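You operate a simulated robot arm through the tools that you are given. There is no shell and no other tool.

You are at the controls of a simulated robot arm. One attempt, no reset.

TASK
Wind up the cord and shut its blue toggle under the black cover.
Fine: three turns round the spool, pulled tight. Set down upright: blue toggle.

Only the result counts: the job must be done as asked and must still hold three seconds after the hand-in. Knocking over, shifting, dropping, spilling or breaking anything else fails it. Lids that push on must go on centred and level and be pressed home; caps that screw on are set level and turned clockwise until they are tight.

THE ROBOT
A 7-joint arm with a two-finger parallel gripper, fixed in place. Base frame: the origin is at the foot of the arm, x ahead of it, y to its left, z up; the work surface is at about z = 430. Lengths are in mm, angles in rad, forces in N, time in s.
With the tool pointing down near the work surface it reaches from about 100 to 580 mm from the base axis. Its first joint turns from -1.152 to 1.152 rad. Payload 1.57 kg.
The TCP is the grasp point between the finger pads, 30 mm short of the fingertips. In the tool frame z runs along the fingers and y along their closing line. Largest opening 80 mm; finger width 17, thickness 12; the body of the gripper, 40 by 82 mm, starts 80 mm behind the TCP.
Orientation is that of the tool frame in the base frame, as [roll, pitch, yaw] about the fixed x, y, z axes, in that order (R = Rz(yaw) Ry(pitch) Rx(roll)). With the fingers straight down and closing along the base's y, the tool's x points along the base's -x, its y along +y and its z along -z.

THE INTERFACE
- The arm moves only by the tool servo_tool. Its argument "series" is text: rows parted by semicolons, each of 6 numbers parted by spaces: the shift along the base's x, y, z in units of 400 mm (1.0 is 400 mm), then the turn, a rotation vector about the base's x, y, z in units of 90 degrees (1.0 is 90 degrees). In form: x y z rx ry rz; .... A call has 1 to 20 rows; each row is the pose to reach, as a shift and turn from the pose commanded when the call began. "jaw" is the finger opening in mm, from 0 to 80, set as the call begins (left out, the last holds). A call with a number of a shift or a turn outside -1 to 1 is refused whole. A row lasts 0.2 s, in which the tool goes at most 50 mm and 0.15 rad; a call with a longer step from one row to the next is refused whole, and so is a gripper value outside its range. A pose out of reach is approached as far as the arm can. The call stops where the force on the tool passes 40 N (or 10 N more than at its start, if that is more) or the arm is blocked; 0.2 s more then pass. Each finger travels about 72 mm/s and halts on what it meets, pressing with about 31 N; the grip force reading is that of the motor and also rises with nothing between the fingers. The clock runs only during rows and for 0.2 s after the last one: add rows that repeat a pose to give the fingers time. The reply holds the time, the measured pose of the TCP, the force on the tool along the base axes, the opening and the grip force, in the units named above and with some noise, with the torque about the TCP (base axes, N m) and any sound that the robot's microphone picked up.
- Cameras (640 x 400 px; columns grow to the right, rows downward): "scene" is fixed at [57.4, 464.4, 1389.7]; the picture's right is [-0.54, -0.84, 0.00], its down [-0.72, 0.46, -0.52] and it looks along [0.44, -0.28, -0.85] (base axes); focal length 320 px, centre (320, 200). "wrist" rides on the gripper at [72, -7, -122] in the tool frame; the picture's right is [0.09, 1.00, 0.00], its down [-0.84, 0.08, -0.54] and it looks along [-0.54, 0.05, 0.84] (tool axes); focal length 238 px, centre (320, 200). There is no depth. A picture from a camera that has moved, and an enlarged one, comes with that camera's place and axes in the base frame and with its lens.
- grab_frame(camera): a new picture of that camera. It takes no simulated time.
- inspect(camera, box): a new picture of the part [left, top, right, bottom] of that camera's present view, enlarged. It takes no simulated time.
- finish_job(): hands the job in; it is judged then, once.

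Places have to be worked out from the pictures, the camera data and where the tool is seen. Open the gripper and draw the arm clear of the work before you hand the job in, unless the task says otherwise.

The tools are called as name(argument=value, ...) on one line, values as JSON. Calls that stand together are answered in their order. servo_tool: Moves the arm, as the interface text tells. Its arguments: {"type":"object","properties":{"series":{"type":"string"},"jaw":{"type":"number"}},"required":["series"]} The other tools are called the same way: grab_frame (camera) takes a picture; inspect (camera, box) takes an enlarged picture of a part of a camera's view; finish_job () hands the job in.

At the start:

```text
time_s: 0.0
tool_pos: [355.5, -21.9, 793.5]
ee_rot: [3.141, 0.0, 3.141]
contact_force: [0.6, 1.0, -0.3]
wrist_torque: [0.01, 0.0, -0.01]
opening: 80.0
grip_force: 0.0
```

scene: 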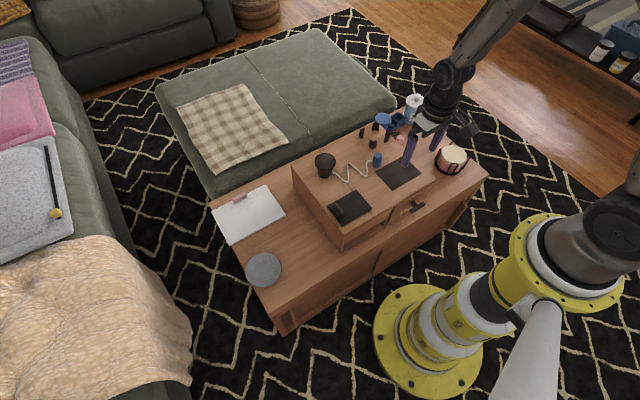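
wrist: 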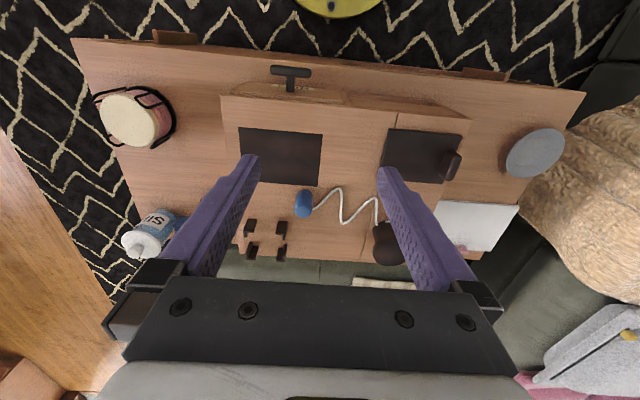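

The first pictures show a wooden box with a black panel, a black sliding/hinged cover with a knob, a dark spool, a white cord and a blue toggle. I take enlarged views to see what they are.

inspect(camera="scene", box=[290, 90, 490, 250])

inspect(camera="wrist", box=[210, 60, 530, 270])

inspect(camera="scene", box=[300, 130, 400, 230])

```text
2.50 times, centred on (390, 170) of scene
camera zoom: at [57.4, 464.4, 1389.7], right [-0.54, -0.84, 0.0], down [-0.72, 0.46, -0.52], along [0.44, -0.28, -0.85], focal length 800 px, centre (145, 275)
```

zoom: 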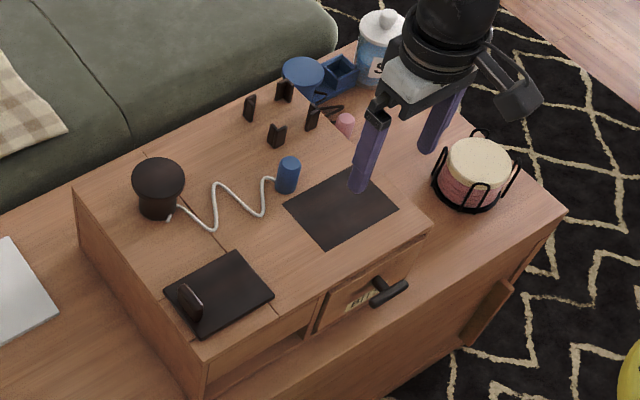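

```text
1.90 times, centred on (370, 165) of wrist
camera zoom: at [283.6, -28.4, 915.2], right [-0.09, 1.0, 0.0], down [0.84, 0.08, 0.54], along [0.54, 0.05, -0.84], focal length 454 px, centre (225, 267)
```

zoom: 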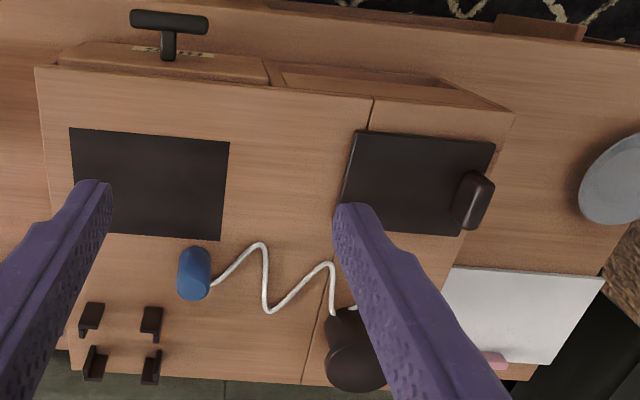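

```text
4.00 times, centred on (350, 180) of scene
camera zoom: at [57.4, 464.4, 1389.7], right [-0.54, -0.84, 0.0], down [-0.72, 0.46, -0.52], along [0.44, -0.28, -0.85], focal length 1280 px, centre (200, 280)
```

zoom: 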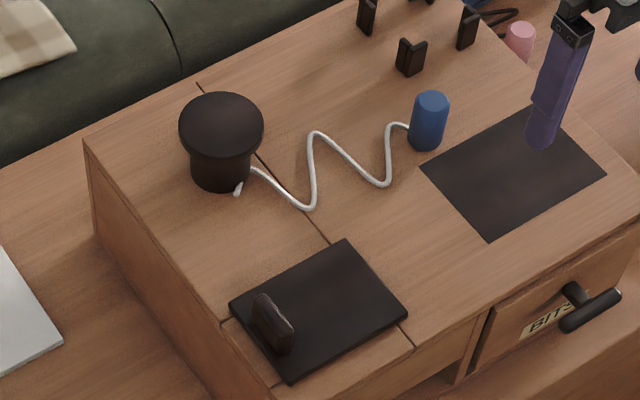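

The two views put the box top at about z = 565, the toggle near (497, -33), the spool near (553, 128) and the cover near (412, 135) with its handle on the +y side. I move the wrist camera closer to the cover and spool to refine these.

servo_tool(series="-0.0175 0.071 -0.0465 0 0 0; -0.035 0.142 -0.093 0 0 0; -0.0525 0.213 -0.1395 0 0 0; -0.07 0.284 -0.186 0 0 0; -0.0875 0.355 -0.2325 0 0 0; -0.0875 0.355 -0.2325 0 0 0", jaw=80)

grab_frame(camera="wrist")

grab_frame(camera="scene")

```text
time_s: 1.4
tool_pos: [321.3, 121.4, 698.0]
ee_rot: [-3.141, 0.001, 3.14]
contact_force: [-0.7, -0.5, 0.2]
wrist_torque: [-0.03, 0.02, -0.01]
opening: 79.9
grip_force: 0.0
```

```text
taken
camera wrist: at [249.1, 114.6, 820.9], right [-0.09, 1.0, 0.0], down [0.84, 0.08, 0.54], along [0.54, 0.05, -0.84], focal length 238 px, centre (320, 200)
```

wrist: 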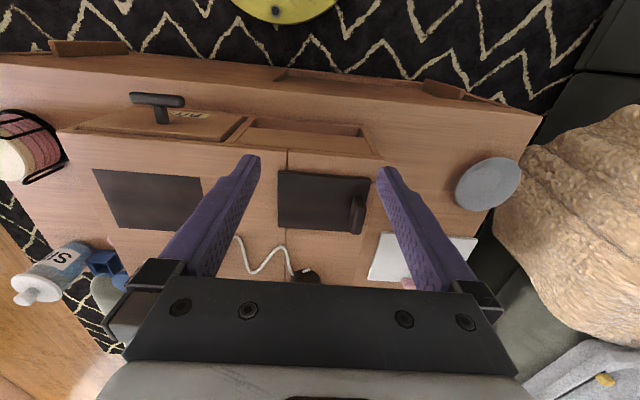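

```text
taken
```

scene: 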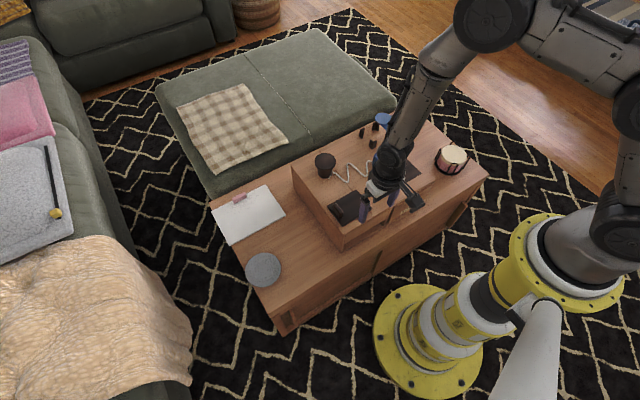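

The gripper hides the spool from here, but the cover is now visible between the fingers. I zoom in on the cover and the front of the box.

inspect(camera="wrist", box=[220, 110, 400, 290])

inspect(camera="wrist", box=[80, 80, 280, 290])

```text
2.22 times, centred on (310, 200) of wrist
camera zoom: at [249.1, 114.6, 820.9], right [-0.09, 1.0, 0.0], down [0.84, 0.08, 0.54], along [0.54, 0.05, -0.84], focal length 530 px, centre (342, 200)
```

zoom: 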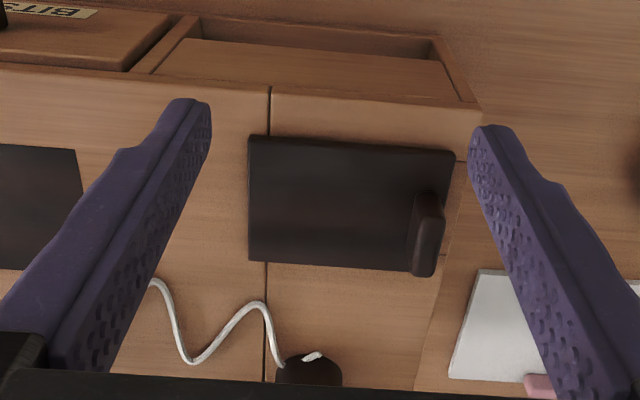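

```text
1.90 times, centred on (180, 185) of wrist
camera zoom: at [249.1, 114.6, 820.9], right [-0.09, 1.0, 0.0], down [0.84, 0.08, 0.54], along [0.54, 0.05, -0.84], focal length 454 px, centre (587, 229)
```

zoom: 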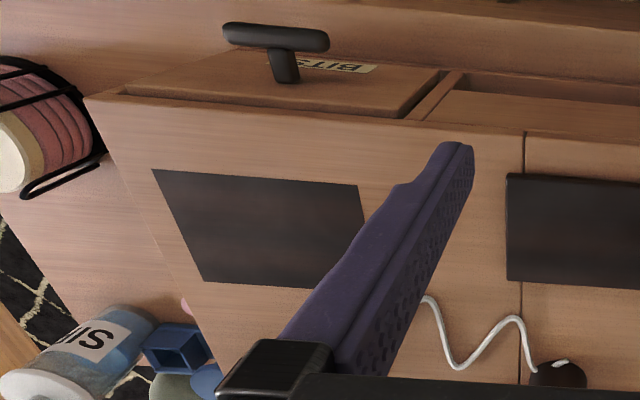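

The cover measures about x 374–460, y 77–187, with a bar handle along x near y≈175. A dark mat of slightly larger size lies at x 393–482, y -143 to -18. Next I move forward to view the spool and cord up close.

servo_tool(series="0.08 0 0 0 0 0; 0.16 0 0 0 0 0; 0.24 0 0 0 0 0; 0.3 0 0 0 0 0; 0.3 0 0 0 0 0")

grab_frame(camera="wrist")

inspect(camera="wrist", box=[220, 110, 400, 290])

```text
time_s: 2.6
tool_pos: [441.2, 120.3, 698.4]
ee_rot: [3.141, 0.001, -3.141]
contact_force: [0.5, 0.1, 0.1]
wrist_torque: [-0.02, -0.04, -0.01]
opening: 79.8
grip_force: 0.1
```

```text
taken
camera wrist: at [368.6, 112.8, 821.7], right [-0.09, 1.0, 0.0], down [0.84, 0.08, 0.54], along [0.54, 0.05, -0.84], focal length 238 px, centre (320, 200)
```

wrist: 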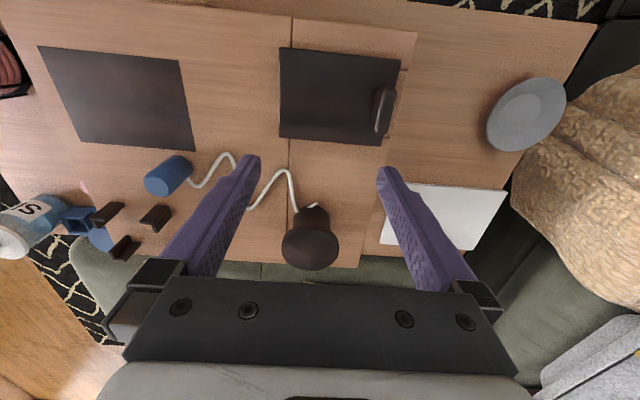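

```text
2.22 times, centred on (310, 200) of wrist
camera zoom: at [368.6, 112.8, 821.7], right [-0.09, 1.0, 0.0], down [0.84, 0.08, 0.54], along [0.54, 0.05, -0.84], focal length 530 px, centre (342, 200)
```

zoom: 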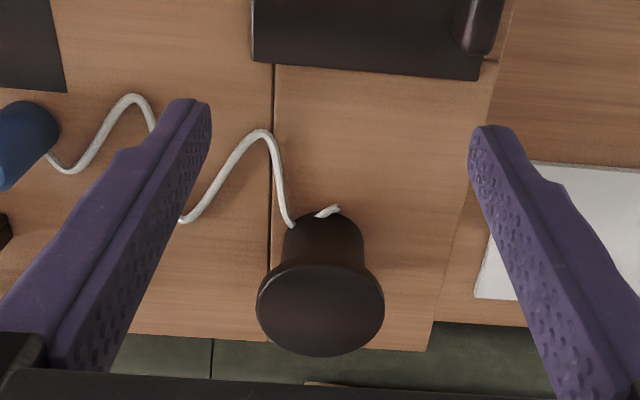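

The spool axis appears to be near (567, 120), with a flange radius of about 33, a drum radius of about 22 and its top at z≈616. Now I take close-ups of the cover's handle and the toggle from both cameras.

inspect(camera="wrist", box=[260, 30, 420, 150])

inspect(camera="scene", box=[320, 175, 384, 239])

inspect(camera="wrist", box=[130, 130, 250, 220])

```text
3.33 times, centred on (340, 90) of wrist
camera zoom: at [368.6, 112.8, 821.7], right [-0.09, 1.0, 0.0], down [0.84, 0.08, 0.54], along [0.54, 0.05, -0.84], focal length 794 px, centre (253, 567)
```

zoom: 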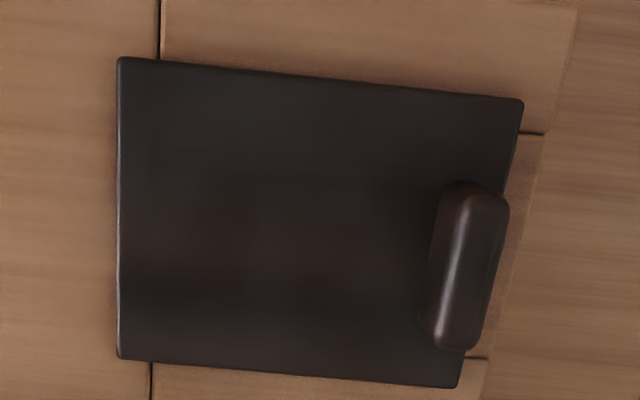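

```text
6.25 times, centred on (352, 207) of scene
camera zoom: at [57.4, 464.4, 1389.7], right [-0.54, -0.84, 0.0], down [-0.72, 0.46, -0.52], along [0.44, -0.28, -0.85], focal length 2001 px, centre (120, 156)
```

zoom: 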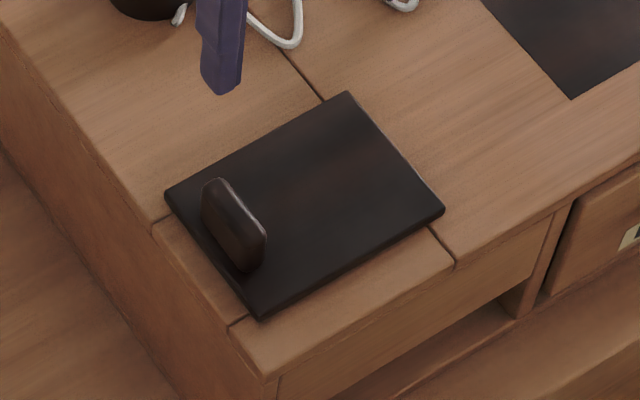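

```text
4.44 times, centred on (190, 175) of wrist
camera zoom: at [368.6, 112.8, 821.7], right [-0.09, 1.0, 0.0], down [0.84, 0.08, 0.54], along [0.54, 0.05, -0.84], focal length 1059 px, centre (898, 311)
```

zoom: 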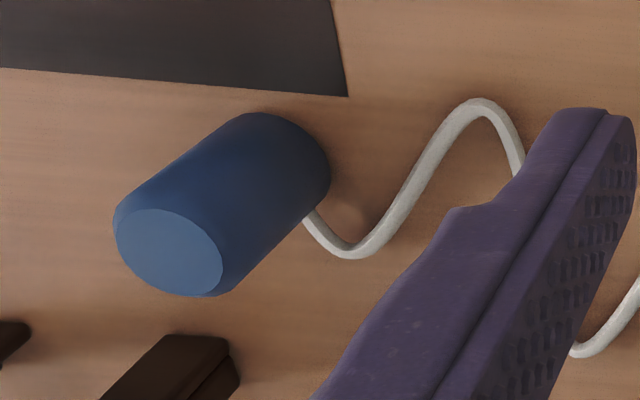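

Handle centre is near (413, 176), about 12 mm wide in y and 37 mm long in x, with its top at z≈598. I move over it and come down with the jaws open.

servo_tool(series="-0.035 0.07 0 0 0 0; -0.069 0.14 0 0 0 0; -0.069 0.14 -0.06 0 0 0; -0.069 0.14 -0.12 0 0 0; -0.069 0.14 -0.18 0 0 0; -0.069 0.14 -0.18 0 0 0", jaw=60)

grab_frame(camera="wrist")

inspect(camera="scene", box=[310, 150, 410, 250])

```text
time_s: 4.0
tool_pos: [412.8, 175.6, 627.4]
ee_rot: [-3.141, 0.0, 3.14]
contact_force: [1.0, 0.0, 0.9]
wrist_torque: [-0.03, -0.03, 0.01]
opening: 59.9
grip_force: 0.0
```

```text
taken
camera wrist: at [340.7, 168.7, 750.7], right [-0.09, 1.0, 0.0], down [0.84, 0.08, 0.54], along [0.54, 0.05, -0.84], focal length 238 px, centre (320, 200)
```

wrist: 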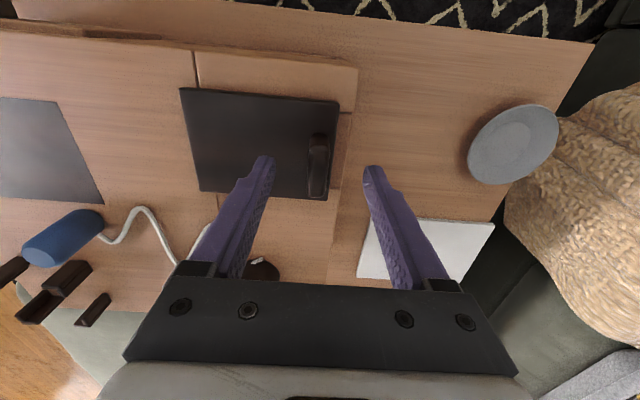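

```text
4.00 times, centred on (360, 200) of scene
camera zoom: at [57.4, 464.4, 1389.7], right [-0.54, -0.84, 0.0], down [-0.72, 0.46, -0.52], along [0.44, -0.28, -0.85], focal length 1280 px, centre (160, 200)
```

zoom: 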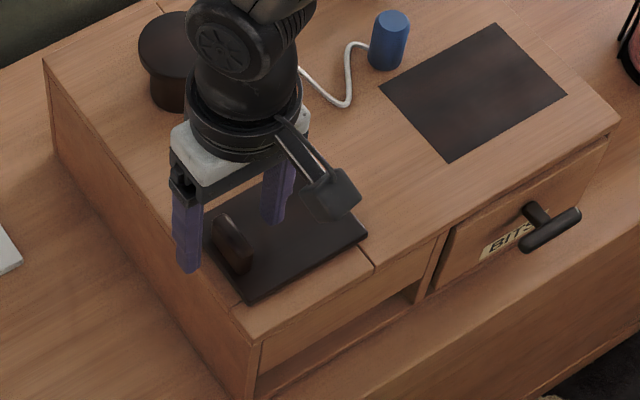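

The fingertips sit squarely either side of the handle. I lower 20 mm and close on it.

servo_tool(series="0 0 -0.025 0 0 0; 0 0 -0.05 0 0 0; 0 0 -0.05 0 0 0")

servo_tool(series="0 0 0 0 0 0; 0 0 0 0 0 0; 0 0 0 0 0 0; 0 0 0 0 0 0; 0 0 0 0 0 0", jaw=0)

servo_tool(series="0 0 0.006 0 0 0; 0 0 0.012 0 0 0; 0 0 0.012 0 0 0")

inspect(camera="wrist", box=[160, 60, 400, 220])

```text
time_s: 4.8
tool_pos: [412.1, 177.2, 609.4]
ee_rot: [3.141, -0.001, 3.141]
contact_force: [-10.9, -0.5, 30.0]
wrist_torque: [-1.04, 0.35, -0.24]
opening: 60.8
grip_force: 0.5
```

```text
time_s: 5.2
tool_pos: [413.2, 174.9, 610.0]
ee_rot: [-3.138, -0.002, -3.141]
contact_force: [0.1, 0.7, 4.9]
wrist_torque: [0.25, 0.05, 0.03]
opening: 16.8
grip_force: 4.5
stopped in row 1: the force on the tool passed its limit at 44 N (the readings are from after the stop); the commanded pose is now the measured one
```

```text
time_s: 6.0
tool_pos: [411.1, 173.9, 610.9]
ee_rot: [-3.137, -0.008, -3.14]
contact_force: [4.1, -5.2, -0.1]
wrist_torque: [0.58, 0.34, 0.36]
opening: 13.4
grip_force: 30.0
```

```text
2.50 times, centred on (280, 140) of wrist
camera zoom: at [339.7, 167.5, 735.0], right [-0.09, 1.0, 0.0], down [0.84, 0.08, 0.53], along [0.53, 0.05, -0.85], focal length 596 px, centre (420, 350)
```

zoom: 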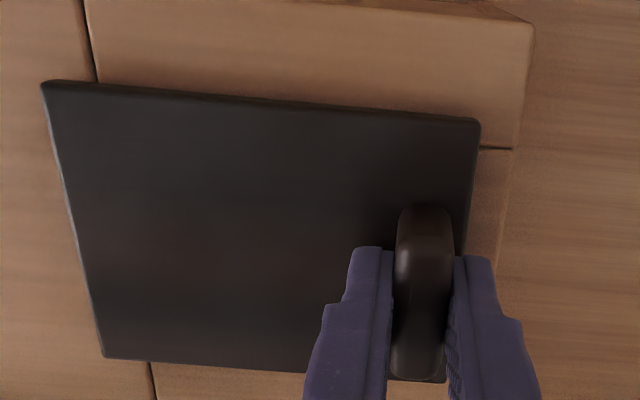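

The handle is gripped at 13 mm, and the touch showed the cover's top at z≈579. I lift a little more to learn whether the cover is loose, hinged or sliding.

servo_tool(series="0 0 0.01 0 0 0; 0 0 0.02 0 0 0; 0 0 0.03 0 0 0; 0 0 0.03 0 0 0")

inspect(camera="wrist", box=[160, 60, 400, 220])

inspect(camera="scene", box=[310, 150, 410, 250])

```text
time_s: 7.0
tool_pos: [412.0, 175.4, 624.4]
ee_rot: [-3.138, -0.005, 3.139]
contact_force: [2.4, -6.5, -26.7]
wrist_torque: [0.75, 0.18, -0.3]
opening: 13.9
grip_force: 30.9
```

```text
2.50 times, centred on (280, 140) of wrist
camera zoom: at [340.5, 167.7, 747.8], right [-0.09, 1.0, 0.0], down [0.84, 0.08, 0.54], along [0.54, 0.05, -0.84], focal length 596 px, centre (420, 350)
```

zoom: 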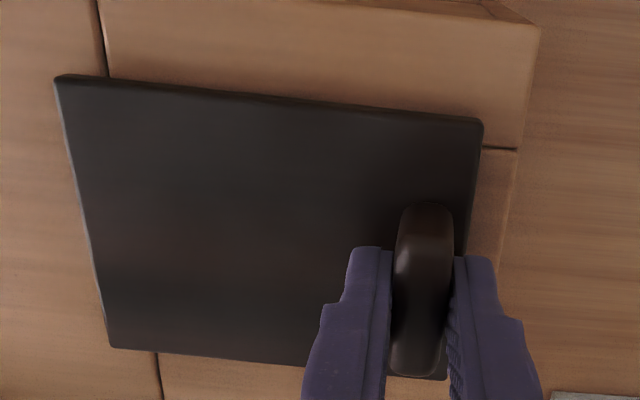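

```text
4.00 times, centred on (360, 200) of scene
camera zoom: at [57.8, 464.4, 1389.7], right [-0.54, -0.84, 0.0], down [-0.72, 0.46, -0.52], along [0.44, -0.28, -0.85], focal length 1280 px, centre (160, 200)
```

zoom: 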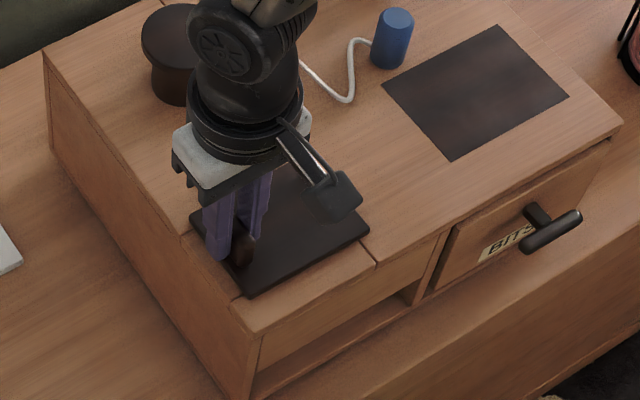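

The cover's +y side rose with the gripper while a downward force and a torque about +x built up, as a hinge along the -y edge would give. I follow the arc by turning about +x by 7.5° and shifting y by -6 to see whether the force drops.

servo_tool(series="0 -0.007 0 0.042 0 0; 0 -0.014 0 0.083 0 0; 0 -0.014 0 0.083 0 0")

inspect(camera="wrist", box=[160, 60, 400, 220])

```text
time_s: 7.8
tool_pos: [412.3, 168.5, 626.0]
ee_rot: [3.013, -0.002, 3.141]
contact_force: [-0.1, 1.5, -18.4]
wrist_torque: [-0.81, -0.03, -0.35]
opening: 14.9
grip_force: 31.6
```

```text
2.50 times, centred on (280, 140) of wrist
camera zoom: at [340.5, 146.8, 746.9], right [-0.09, 0.99, 0.13], down [0.84, 0.01, 0.55], along [0.54, 0.16, -0.83], focal length 596 px, centre (420, 350)
```

zoom: 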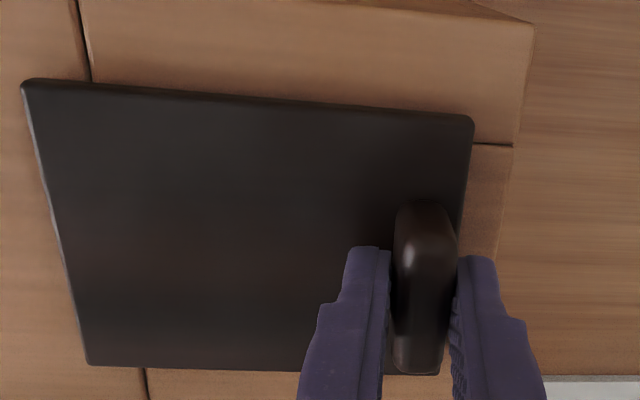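

The handle now sits skewed in the fingers, so the lid may not be a simple hinge. I look at the scene view closely to see which edges have risen.

inspect(camera="scene", box=[330, 180, 390, 230])

grab_frame(camera="wrist")

```text
8.00 times, centred on (360, 205) of scene
camera zoom: at [57.7, 464.5, 1389.6], right [-0.54, -0.84, 0.0], down [-0.72, 0.46, -0.52], along [0.44, -0.28, -0.85], focal length 2561 px, centre (0, 160)
```

zoom: 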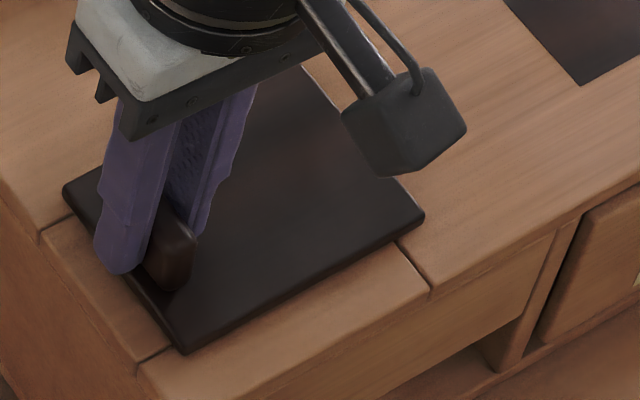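

```text
taken
camera wrist: at [340.5, 146.8, 746.9], right [-0.09, 0.99, 0.13], down [0.84, 0.01, 0.55], along [0.54, 0.16, -0.83], focal length 238 px, centre (320, 200)
```

wrist: 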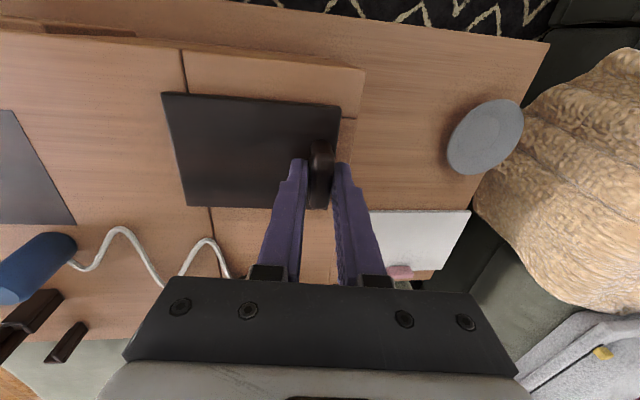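

Comparing corner pixels with the earlier view, all three visible corners have risen by about 10 mm, so the lid seems to be a loose lift-off piece. I go back to vertical and lift further, watching the force.

servo_tool(series="0 0.005 0.01 -0.04 0 0; 0 0.01 0.02 -0.083 0 0; 0 0.01 0.03 -0.083 0 0; 0 0.01 0.04 -0.083 0 0; 0 0.01 0.04 -0.083 0 0")

inspect(camera="scene", box=[330, 180, 390, 230])

inspect(camera="wrist", box=[120, 60, 400, 240])

```text
time_s: 9.0
tool_pos: [412.8, 173.8, 640.5]
ee_rot: [-3.138, -0.003, 3.139]
contact_force: [3.7, -7.1, -26.2]
wrist_torque: [0.5, 0.12, -0.39]
opening: 14.3
grip_force: 30.7
```

```text
8.00 times, centred on (360, 205) of scene
camera zoom: at [57.8, 464.4, 1389.7], right [-0.54, -0.84, 0.0], down [-0.72, 0.46, -0.52], along [0.44, -0.28, -0.85], focal length 2561 px, centre (0, 160)
```

zoom: 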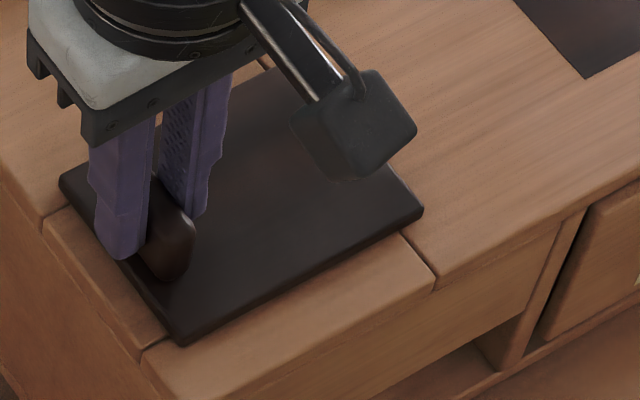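

```text
2.22 times, centred on (260, 150) of wrist
camera zoom: at [340.0, 166.8, 763.7], right [-0.09, 1.0, 0.0], down [0.84, 0.08, 0.54], along [0.54, 0.05, -0.84], focal length 530 px, centre (453, 311)
```

zoom: 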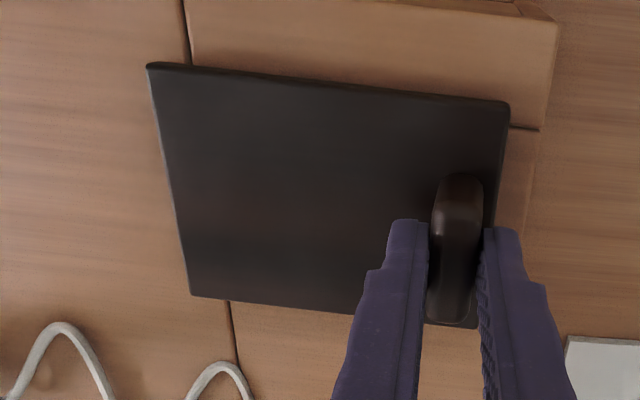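

The mat and box edges have moved along with the lid, so I am tipping the whole box and the cover is captive, most likely sliding. I lower straight back down at once.

servo_tool(series="0 0.002 -0.02 0 0 0; 0 0.003 -0.04 0 0 0; 0 0.003 -0.055 0 0 0; 0 0.003 -0.07 0 0 0; 0 0.003 -0.07 0 0 0")

inspect(camera="scene", box=[320, 175, 384, 239])

```text
time_s: 10.2
tool_pos: [414.5, 175.3, 614.5]
ee_rot: [3.141, 0.002, -3.141]
contact_force: [-13.1, 0.6, 25.4]
wrist_torque: [-0.04, 0.33, -0.45]
opening: 13.3
grip_force: 30.4
```

```text
6.25 times, centred on (352, 207) of scene
camera zoom: at [56.9, 464.3, 1389.8], right [-0.54, -0.84, 0.0], down [-0.72, 0.46, -0.52], along [0.44, -0.28, -0.85], focal length 2001 px, centre (120, 156)
```

zoom: 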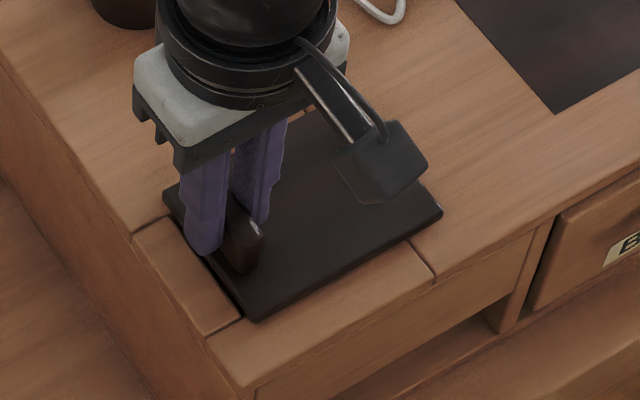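

The box edges and the lid now differ relative to each other by several mm, so something slid. I take the full scene to compare against fixed references.

grab_frame(camera="scene")

inspect(camera="scene", box=[290, 90, 490, 250])

inspect(camera="wrist", box=[120, 60, 400, 240])

```text
taken
```

scene: 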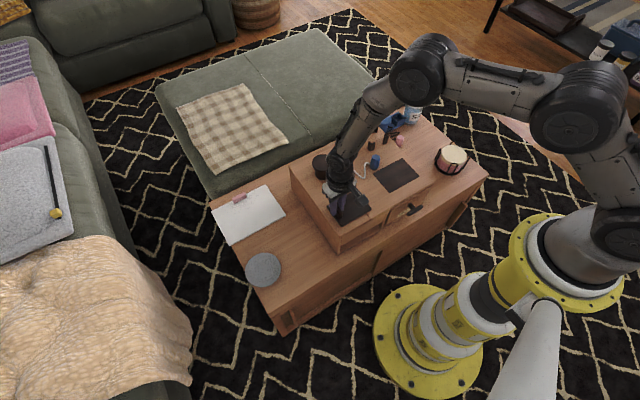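

```text
2.50 times, centred on (390, 170) of scene
camera zoom: at [56.9, 464.3, 1389.8], right [-0.54, -0.84, 0.0], down [-0.72, 0.46, -0.52], along [0.44, -0.28, -0.85], focal length 800 px, centre (145, 275)
```

zoom: 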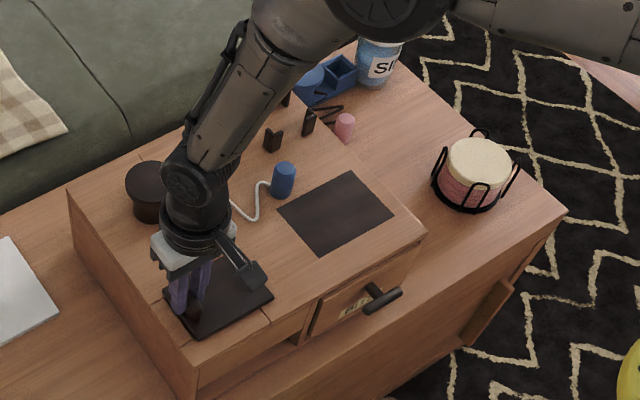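

```text
2.22 times, centred on (260, 150) of wrist
camera zoom: at [342.8, 168.2, 738.5], right [-0.09, 1.0, 0.0], down [0.84, 0.08, 0.54], along [0.54, 0.05, -0.84], focal length 530 px, centre (453, 311)
```

zoom: 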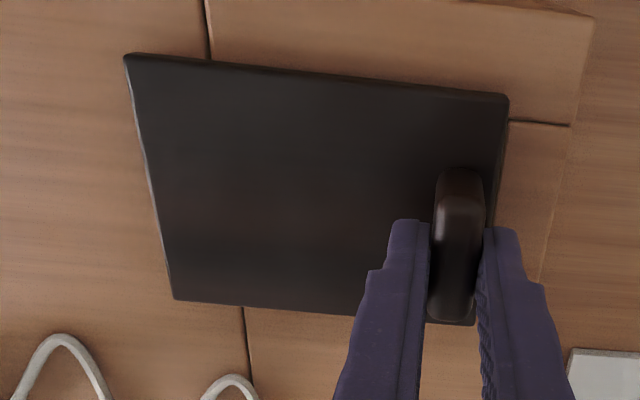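

The box has shifted roughly +y by several mm while the cover slid toward -y relative to it, so the cover is a captive slider. I release the handle to let everything settle and measure the shift.

servo_tool(series="0 0 0.005 0 0 0; 0 0 0.01 0 0 0; 0 0 0.01 0 0 0; 0 0 0.01 0 0 0", jaw=40)

servo_tool(series="0 0 0.05 0 0 0; 0 0 0.15 0 0 0; -0.1 0 0.2 0 0 0; -0.2 0 0.2 0 0 0; -0.3 0 0.2 0 0 0; -0.3 0 0.2 0 0 0")

inspect(camera="scene", box=[290, 90, 490, 250])

inspect(camera="scene", box=[320, 175, 384, 239])

grab_frame(camera="wrist")

```text
time_s: 11.2
tool_pos: [412.9, 174.8, 618.0]
ee_rot: [-3.138, -0.003, 3.141]
contact_force: [0.6, 0.2, 0.5]
wrist_torque: [0.03, 0.0, 0.02]
opening: 40.1
grip_force: 0.0
```

```text
time_s: 12.6
tool_pos: [294.0, 174.0, 695.8]
ee_rot: [-3.14, -0.001, 3.141]
contact_force: [0.0, -0.3, -0.1]
wrist_torque: [0.0, 0.01, 0.0]
opening: 40.1
grip_force: 0.0
```

```text
2.50 times, centred on (390, 170) of scene
camera zoom: at [57.4, 464.4, 1389.7], right [-0.54, -0.84, 0.0], down [-0.72, 0.46, -0.52], along [0.44, -0.28, -0.85], focal length 800 px, centre (145, 275)
```

zoom: 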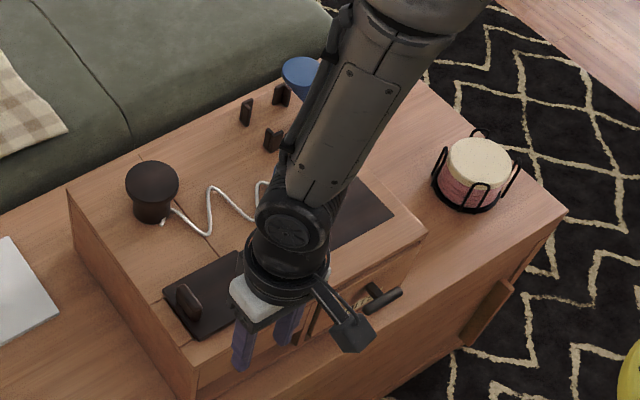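

```text
6.25 times, centred on (352, 207) of scene
camera zoom: at [57.4, 464.4, 1389.7], right [-0.54, -0.84, 0.0], down [-0.72, 0.46, -0.52], along [0.44, -0.28, -0.85], focal length 2001 px, centre (120, 156)
```

zoom: 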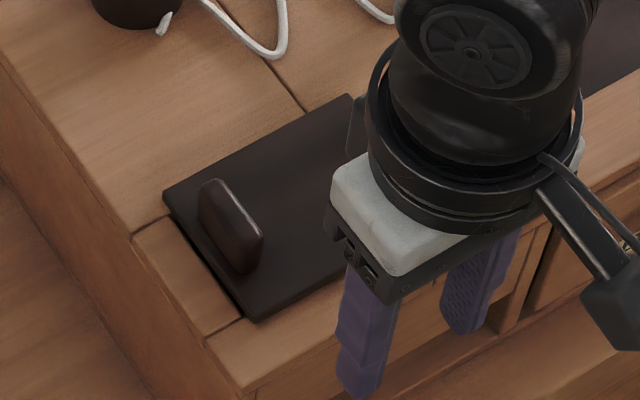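

```text
taken
camera wrist: at [222.0, 167.1, 819.2], right [-0.09, 1.0, 0.0], down [0.84, 0.08, 0.54], along [0.54, 0.05, -0.84], focal length 238 px, centre (320, 200)
```

wrist: 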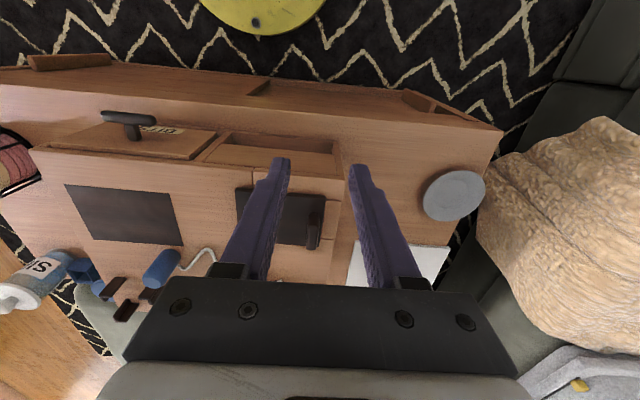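

With the gripper released, the box looks moved a few mm toward +y. I draw the arm to the right side so the same zoomed scene view as at the start can be compared exactly.

servo_tool(series="0 -0.1 0.03 0 0 0; 0 -0.2 0.06 0 0 0; 0 -0.3 0.1 0 0 0; 0 -0.4 0.13 0 0 0; 0 -0.5 0.13 0 0 0; 0 -0.6 0.13 0 0 0; 0 -0.7 0.13 0 0 0; 0 -0.8 0.13 0 0 0; 0 -0.9 0.13 0 0 0; 0 -0.9 0.13 0 0 0")

inspect(camera="scene", box=[300, 130, 400, 230])

inspect(camera="scene", box=[290, 90, 490, 250])

grab_frame(camera="wrist")

```text
time_s: 14.8
tool_pos: [291.5, -186.3, 749.8]
ee_rot: [-3.139, -0.002, -3.14]
contact_force: [-0.3, -0.5, 0.1]
wrist_torque: [-0.01, 0.01, 0.02]
opening: 40.2
grip_force: 0.1
```

```text
4.00 times, centred on (350, 180) of scene
camera zoom: at [57.4, 464.4, 1389.7], right [-0.54, -0.84, 0.0], down [-0.72, 0.46, -0.52], along [0.44, -0.28, -0.85], focal length 1280 px, centre (200, 280)
```

zoom: 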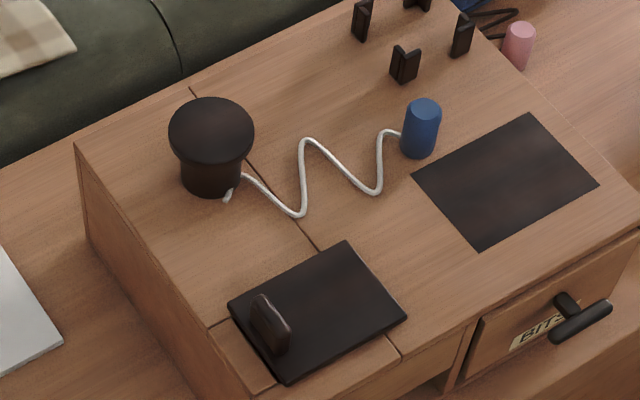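

```text
2.50 times, centred on (390, 170) of scene
camera zoom: at [57.4, 464.4, 1389.7], right [-0.54, -0.84, 0.0], down [-0.72, 0.46, -0.52], along [0.44, -0.28, -0.85], focal length 800 px, centre (145, 275)
```

zoom: 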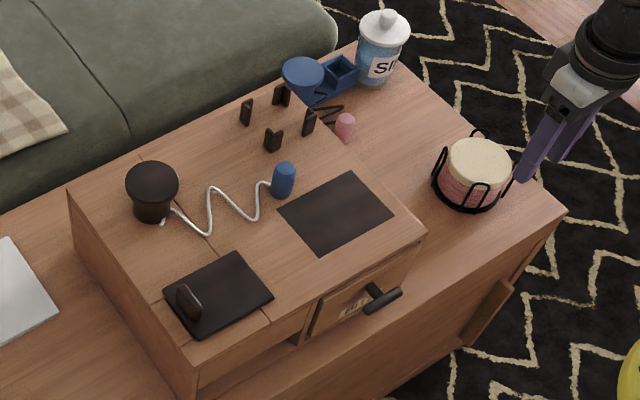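

```text
taken
camera wrist: at [219.9, -193.4, 872.6], right [-0.09, 1.0, 0.0], down [0.84, 0.08, 0.54], along [0.54, 0.05, -0.84], focal length 238 px, centre (320, 200)
```

wrist: 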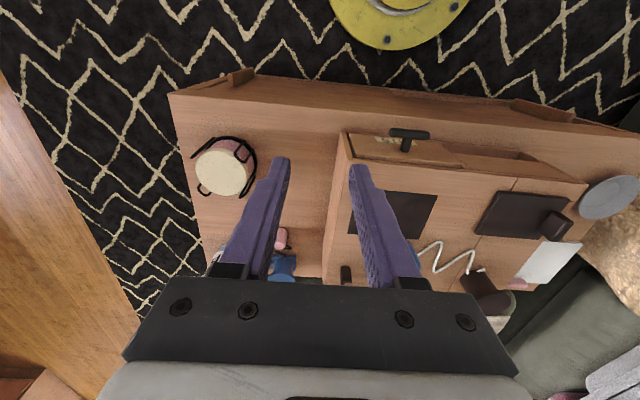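

The comparison gives a box shift of about dx -1, dy +10 mm and a -1.7° yaw, which I'll push back later. Now I inspect the spool, cord and toggle at high magnification.

inspect(camera="scene", box=[335, 145, 385, 190])

inspect(camera="scene", box=[335, 150, 367, 182])

inspect(camera="wrist", box=[400, 180, 600, 320])

```text
8.89 times, centred on (360, 168) of scene
camera zoom: at [57.4, 464.4, 1389.7], right [-0.54, -0.84, 0.0], down [-0.72, 0.46, -0.52], along [0.44, -0.28, -0.85], focal length 2845 px, centre (-36, 489)
```

zoom: 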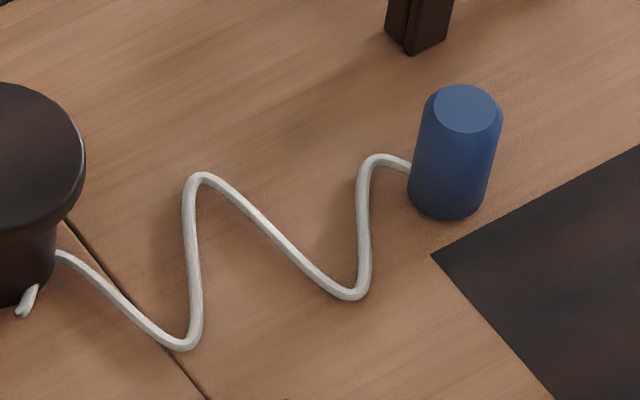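

```text
12.50 times, centred on (351, 166) of scene
camera zoom: at [57.4, 464.4, 1389.7], right [-0.54, -0.84, 0.0], down [-0.72, 0.46, -0.52], along [0.44, -0.28, -0.85], focal length 4001 px, centre (-68, 625)
```

zoom: 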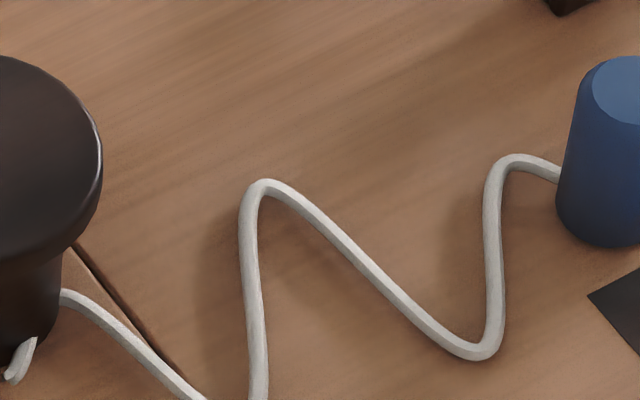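

```text
2.86 times, centred on (500, 250) of wrist
camera zoom: at [219.9, -193.4, 872.6], right [-0.09, 1.0, 0.0], down [0.84, 0.08, 0.54], along [0.54, 0.05, -0.84], focal length 681 px, centre (-194, 57)
```

zoom: 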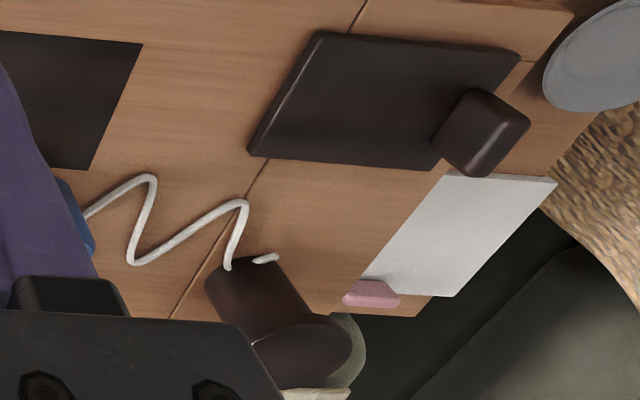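

The lid's handle still stands at about (413, 176). I'll close the fingers and place them on the handle's +y side to push the cover open toward -y without lifting.

servo_tool(series="0.03 0.107 -0.01 0 0 0; 0.06 0.215 -0.02 0 0 0; 0.1 0.322 -0.03 0 0 0; 0.135 0.43 -0.04 0 0 0; 0.17 0.536 -0.055 0 0 0; 0.2 0.644 -0.07 0 0 0; 0.235 0.75 -0.09 0 0 0; 0.27 0.86 -0.11 0 0 0; 0.304 0.966 -0.125 0 0 0; 0.304 0.966 -0.2 0 0 0; 0.304 0.966 -0.2 0 0 0", jaw=0)

inspect(camera="wrist", box=[160, 60, 480, 260])

inspect(camera="scene", box=[320, 175, 384, 239])

```text
time_s: 17.2
tool_pos: [414.5, 201.2, 669.9]
ee_rot: [-3.139, -0.003, 3.142]
contact_force: [1.3, -0.3, 0.6]
wrist_torque: [0.02, -0.01, -0.02]
opening: 0.0
grip_force: 21.1
```

```text
2.00 times, centred on (320, 160) of wrist
camera zoom: at [342.5, 193.8, 793.1], right [-0.09, 1.0, 0.0], down [0.84, 0.08, 0.54], along [0.54, 0.05, -0.84], focal length 477 px, centre (320, 280)
```

zoom: 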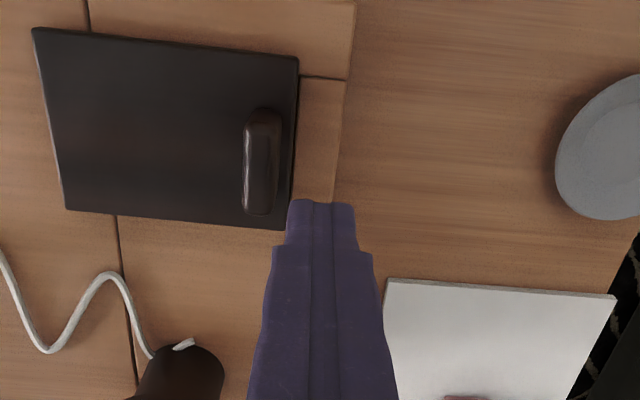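

```text
6.25 times, centred on (352, 207) of scene
camera zoom: at [57.4, 464.4, 1389.7], right [-0.54, -0.84, 0.0], down [-0.72, 0.46, -0.52], along [0.44, -0.28, -0.85], focal length 2001 px, centre (120, 156)
```

zoom: 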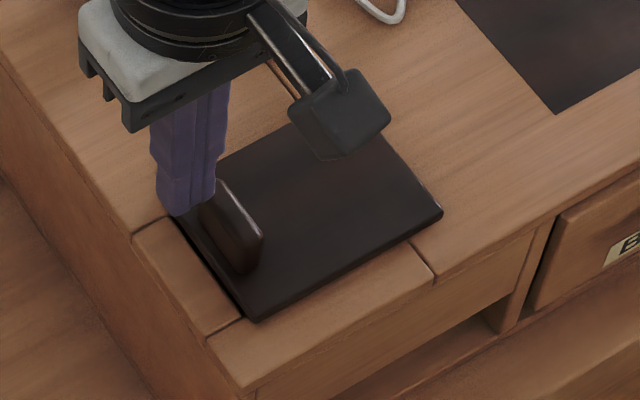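

The closed fingers hang at y≈200, just to the +y side of the handle. I lower to tip z≈585, then push 40 mm toward -y in small steps.

servo_tool(series="0 0 -0.05 0 0 0; 0 0 -0.1 0 0 0; 0 0 -0.137 0 0 0; 0 0 -0.137 0 0 0")

servo_tool(series="0 -0.0125 0 0 0 0; 0 -0.025 0 0 0 0; 0 -0.0375 0 0 0 0; 0 -0.05 0 0 0 0; 0 -0.0625 0 0 0 0; 0 -0.075 0 0 0 0; 0 -0.075 0 0 0 0")

inspect(camera="scene", box=[320, 175, 384, 239])

inspect(camera="wrist", box=[160, 60, 480, 260])

```text
time_s: 18.2
tool_pos: [414.7, 201.4, 614.5]
ee_rot: [-3.138, -0.002, -3.141]
contact_force: [0.1, 0.1, 0.2]
wrist_torque: [0.03, -0.02, -0.02]
opening: 0.2
grip_force: 21.1
```

```text
time_s: 19.8
tool_pos: [413.5, 170.8, 614.6]
ee_rot: [-3.139, 0.0, -3.141]
contact_force: [-0.1, 0.6, 0.1]
wrist_torque: [0.03, 0.01, 0.0]
opening: 0.0
grip_force: 21.0
```

```text
6.25 times, centred on (352, 207) of scene
camera zoom: at [57.4, 464.4, 1389.7], right [-0.54, -0.84, 0.0], down [-0.72, 0.46, -0.52], along [0.44, -0.28, -0.85], focal length 2001 px, centre (120, 156)
```

zoom: 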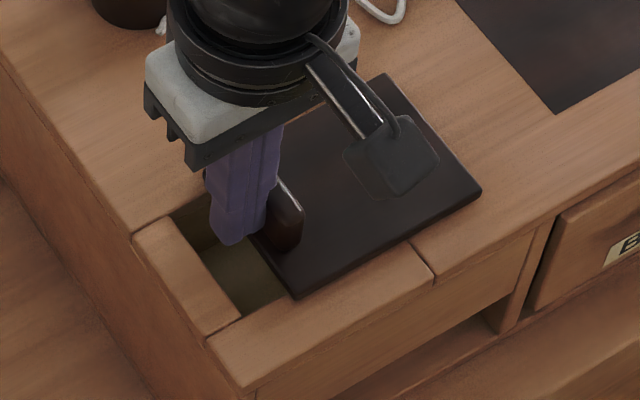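

```text
2.00 times, centred on (320, 160) of wrist
camera zoom: at [342.2, 163.4, 738.1], right [-0.09, 1.0, 0.0], down [0.84, 0.08, 0.54], along [0.54, 0.05, -0.84], focal length 477 px, centre (320, 280)
```

zoom: 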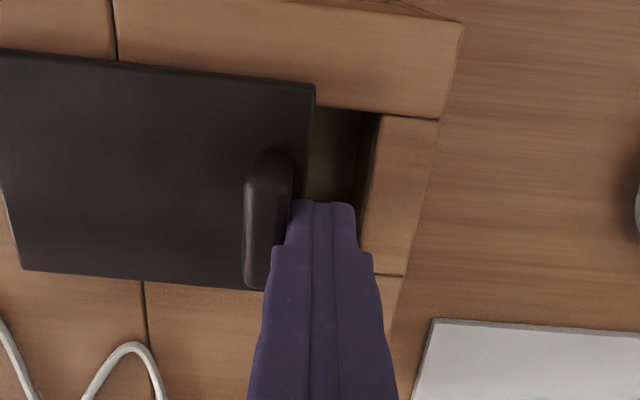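

The cover slides freely with almost no force and the well is opening. I continue another 60 mm, watching for an end stop.

servo_tool(series="0 -0.02 0 0 0 0; 0 -0.04 0 0 0 0; 0 -0.06 0 0 0 0; 0 -0.08 0 0 0 0; 0 -0.1 0 0 0 0; 0 -0.11 0 0 0 0; 0 -0.12 0 0 0 0; 0 -0.13 0 0 0 0; 0 -0.14 0 0 0 0; 0 -0.15 0 0 0 0; 0 -0.15 0 0 0 0")

inspect(camera="scene", box=[320, 165, 400, 239])

inspect(camera="wrist", box=[160, 60, 480, 260])

```text
time_s: 22.2
tool_pos: [413.3, 109.7, 614.9]
ee_rot: [-3.14, -0.002, 3.142]
contact_force: [-0.2, 0.1, -0.1]
wrist_torque: [0.02, 0.0, -0.02]
opening: 0.0
grip_force: 21.2
```

```text
5.41 times, centred on (360, 202) of scene
camera zoom: at [57.4, 464.4, 1389.7], right [-0.54, -0.84, 0.0], down [-0.72, 0.46, -0.52], along [0.44, -0.28, -0.85], focal length 1730 px, centre (104, 189)
```

zoom: 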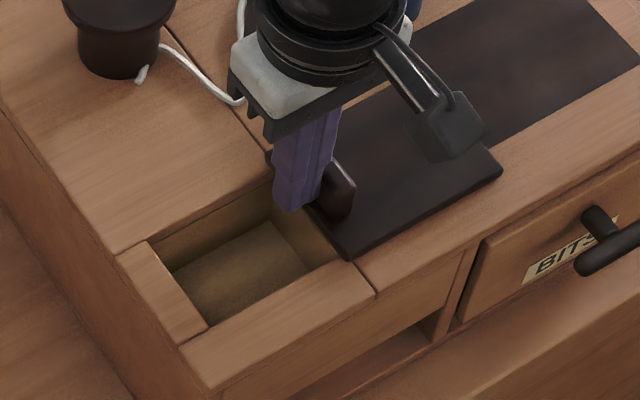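

```text
2.00 times, centred on (320, 160) of wrist
camera zoom: at [342.8, 103.5, 738.2], right [-0.09, 1.0, 0.0], down [0.84, 0.08, 0.54], along [0.54, 0.05, -0.84], focal length 477 px, centre (320, 280)
```

zoom: 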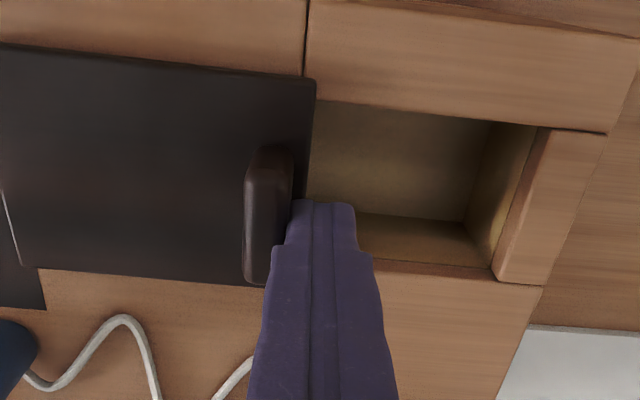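

The well is open from about y 104 to 193, x 379–438, with the floor near z 511. I back off the handle, rise, and test how far forward the arm reaches above the spool.

servo_tool(series="0 0.02 0 0 0 0; 0 0.02 0.07 0 0 0; 0.05 0.03 0.14 0 0 0; 0.15 0.04 0.14 0 0 0; 0.25 0.045 0.14 0 0 0; 0.35 0.045 0.14 0 0 0; 0.4 0.045 0.14 0 0 0; 0.4 0.045 0.14 0 0 0")

servo_tool(series="0.05 0 0 0 0 0; 0.1 0 0 0 0 0; 0.15 0 0 0 0 0; 0.2 0 0 0 0 0; 0.2 0 0 0 0 0; 0.2 0 0 0 0 0")

grab_frame(camera="scene")

```text
time_s: 24.0
tool_pos: [574.5, 129.3, 670.1]
ee_rot: [-3.14, -0.003, 3.139]
contact_force: [0.6, -0.5, 0.2]
wrist_torque: [0.03, 0.01, 0.02]
opening: 0.0
grip_force: 21.5
```

```text
time_s: 25.4
tool_pos: [637.8, 125.4, 674.0]
ee_rot: [-3.14, -0.002, 3.139]
contact_force: [0.7, -0.3, -0.5]
wrist_torque: [-0.03, -0.02, 0.03]
opening: 0.0
grip_force: 21.4
out of reach, approached as far as the arm can: row 4, 5, 6
```

```text
taken
```

scene: 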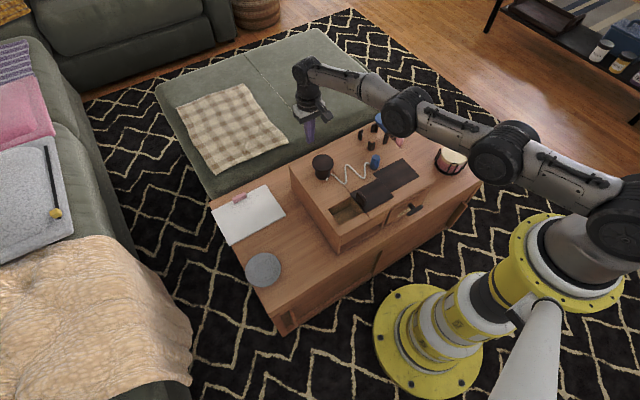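

Vertical reach is about 650 mm from the base axis here, enough to circle the spool at a radius near 60. I go back and take position above the toggle for a closer look.

servo_tool(series="-0.08 -0.05 0.02 0 0 0; -0.16 -0.12 0.04 0 0 0; -0.24 -0.2 0.05 0 0 0; -0.32 -0.28 0.05 0 0 0; -0.395 -0.37 0.05 0 0 0; -0.395 -0.37 0.05 0 0 0", jaw=60)

grab_frame(camera="wrist")

inspect(camera="scene", box=[320, 120, 420, 200])

```text
time_s: 26.8
tool_pos: [482.1, -21.4, 696.1]
ee_rot: [-3.139, -0.002, -3.141]
contact_force: [-0.2, 0.2, -0.4]
wrist_torque: [0.04, 0.0, -0.05]
opening: 59.8
grip_force: 0.1
```

```text
taken
camera wrist: at [409.6, -28.9, 818.8], right [-0.09, 1.0, 0.0], down [0.84, 0.08, 0.54], along [0.54, 0.05, -0.84], focal length 238 px, centre (320, 200)
```

wrist: 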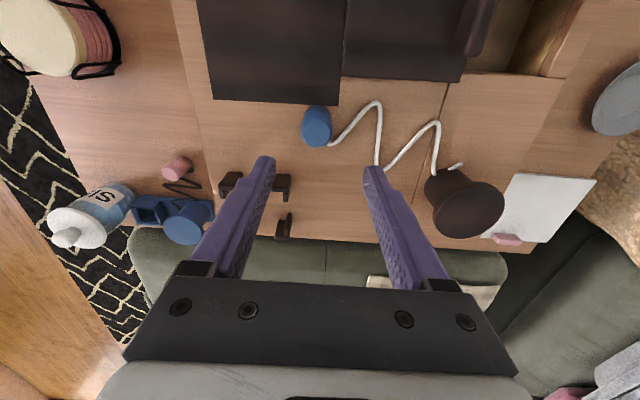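

```text
5.00 times, centred on (370, 160) of scene
camera zoom: at [57.4, 464.4, 1389.7], right [-0.54, -0.84, 0.0], down [-0.72, 0.46, -0.52], along [0.44, -0.28, -0.85], focal length 1600 px, centre (70, 400)
```

zoom: 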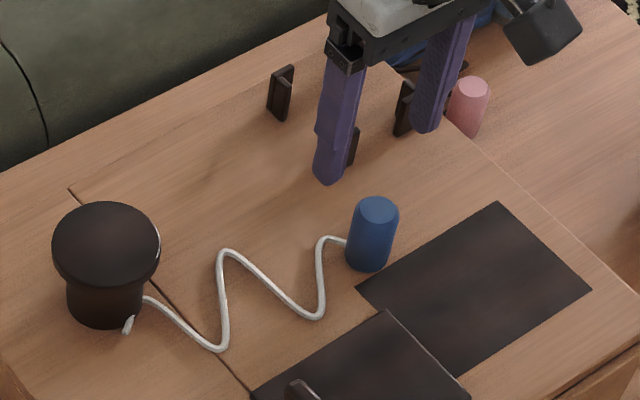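

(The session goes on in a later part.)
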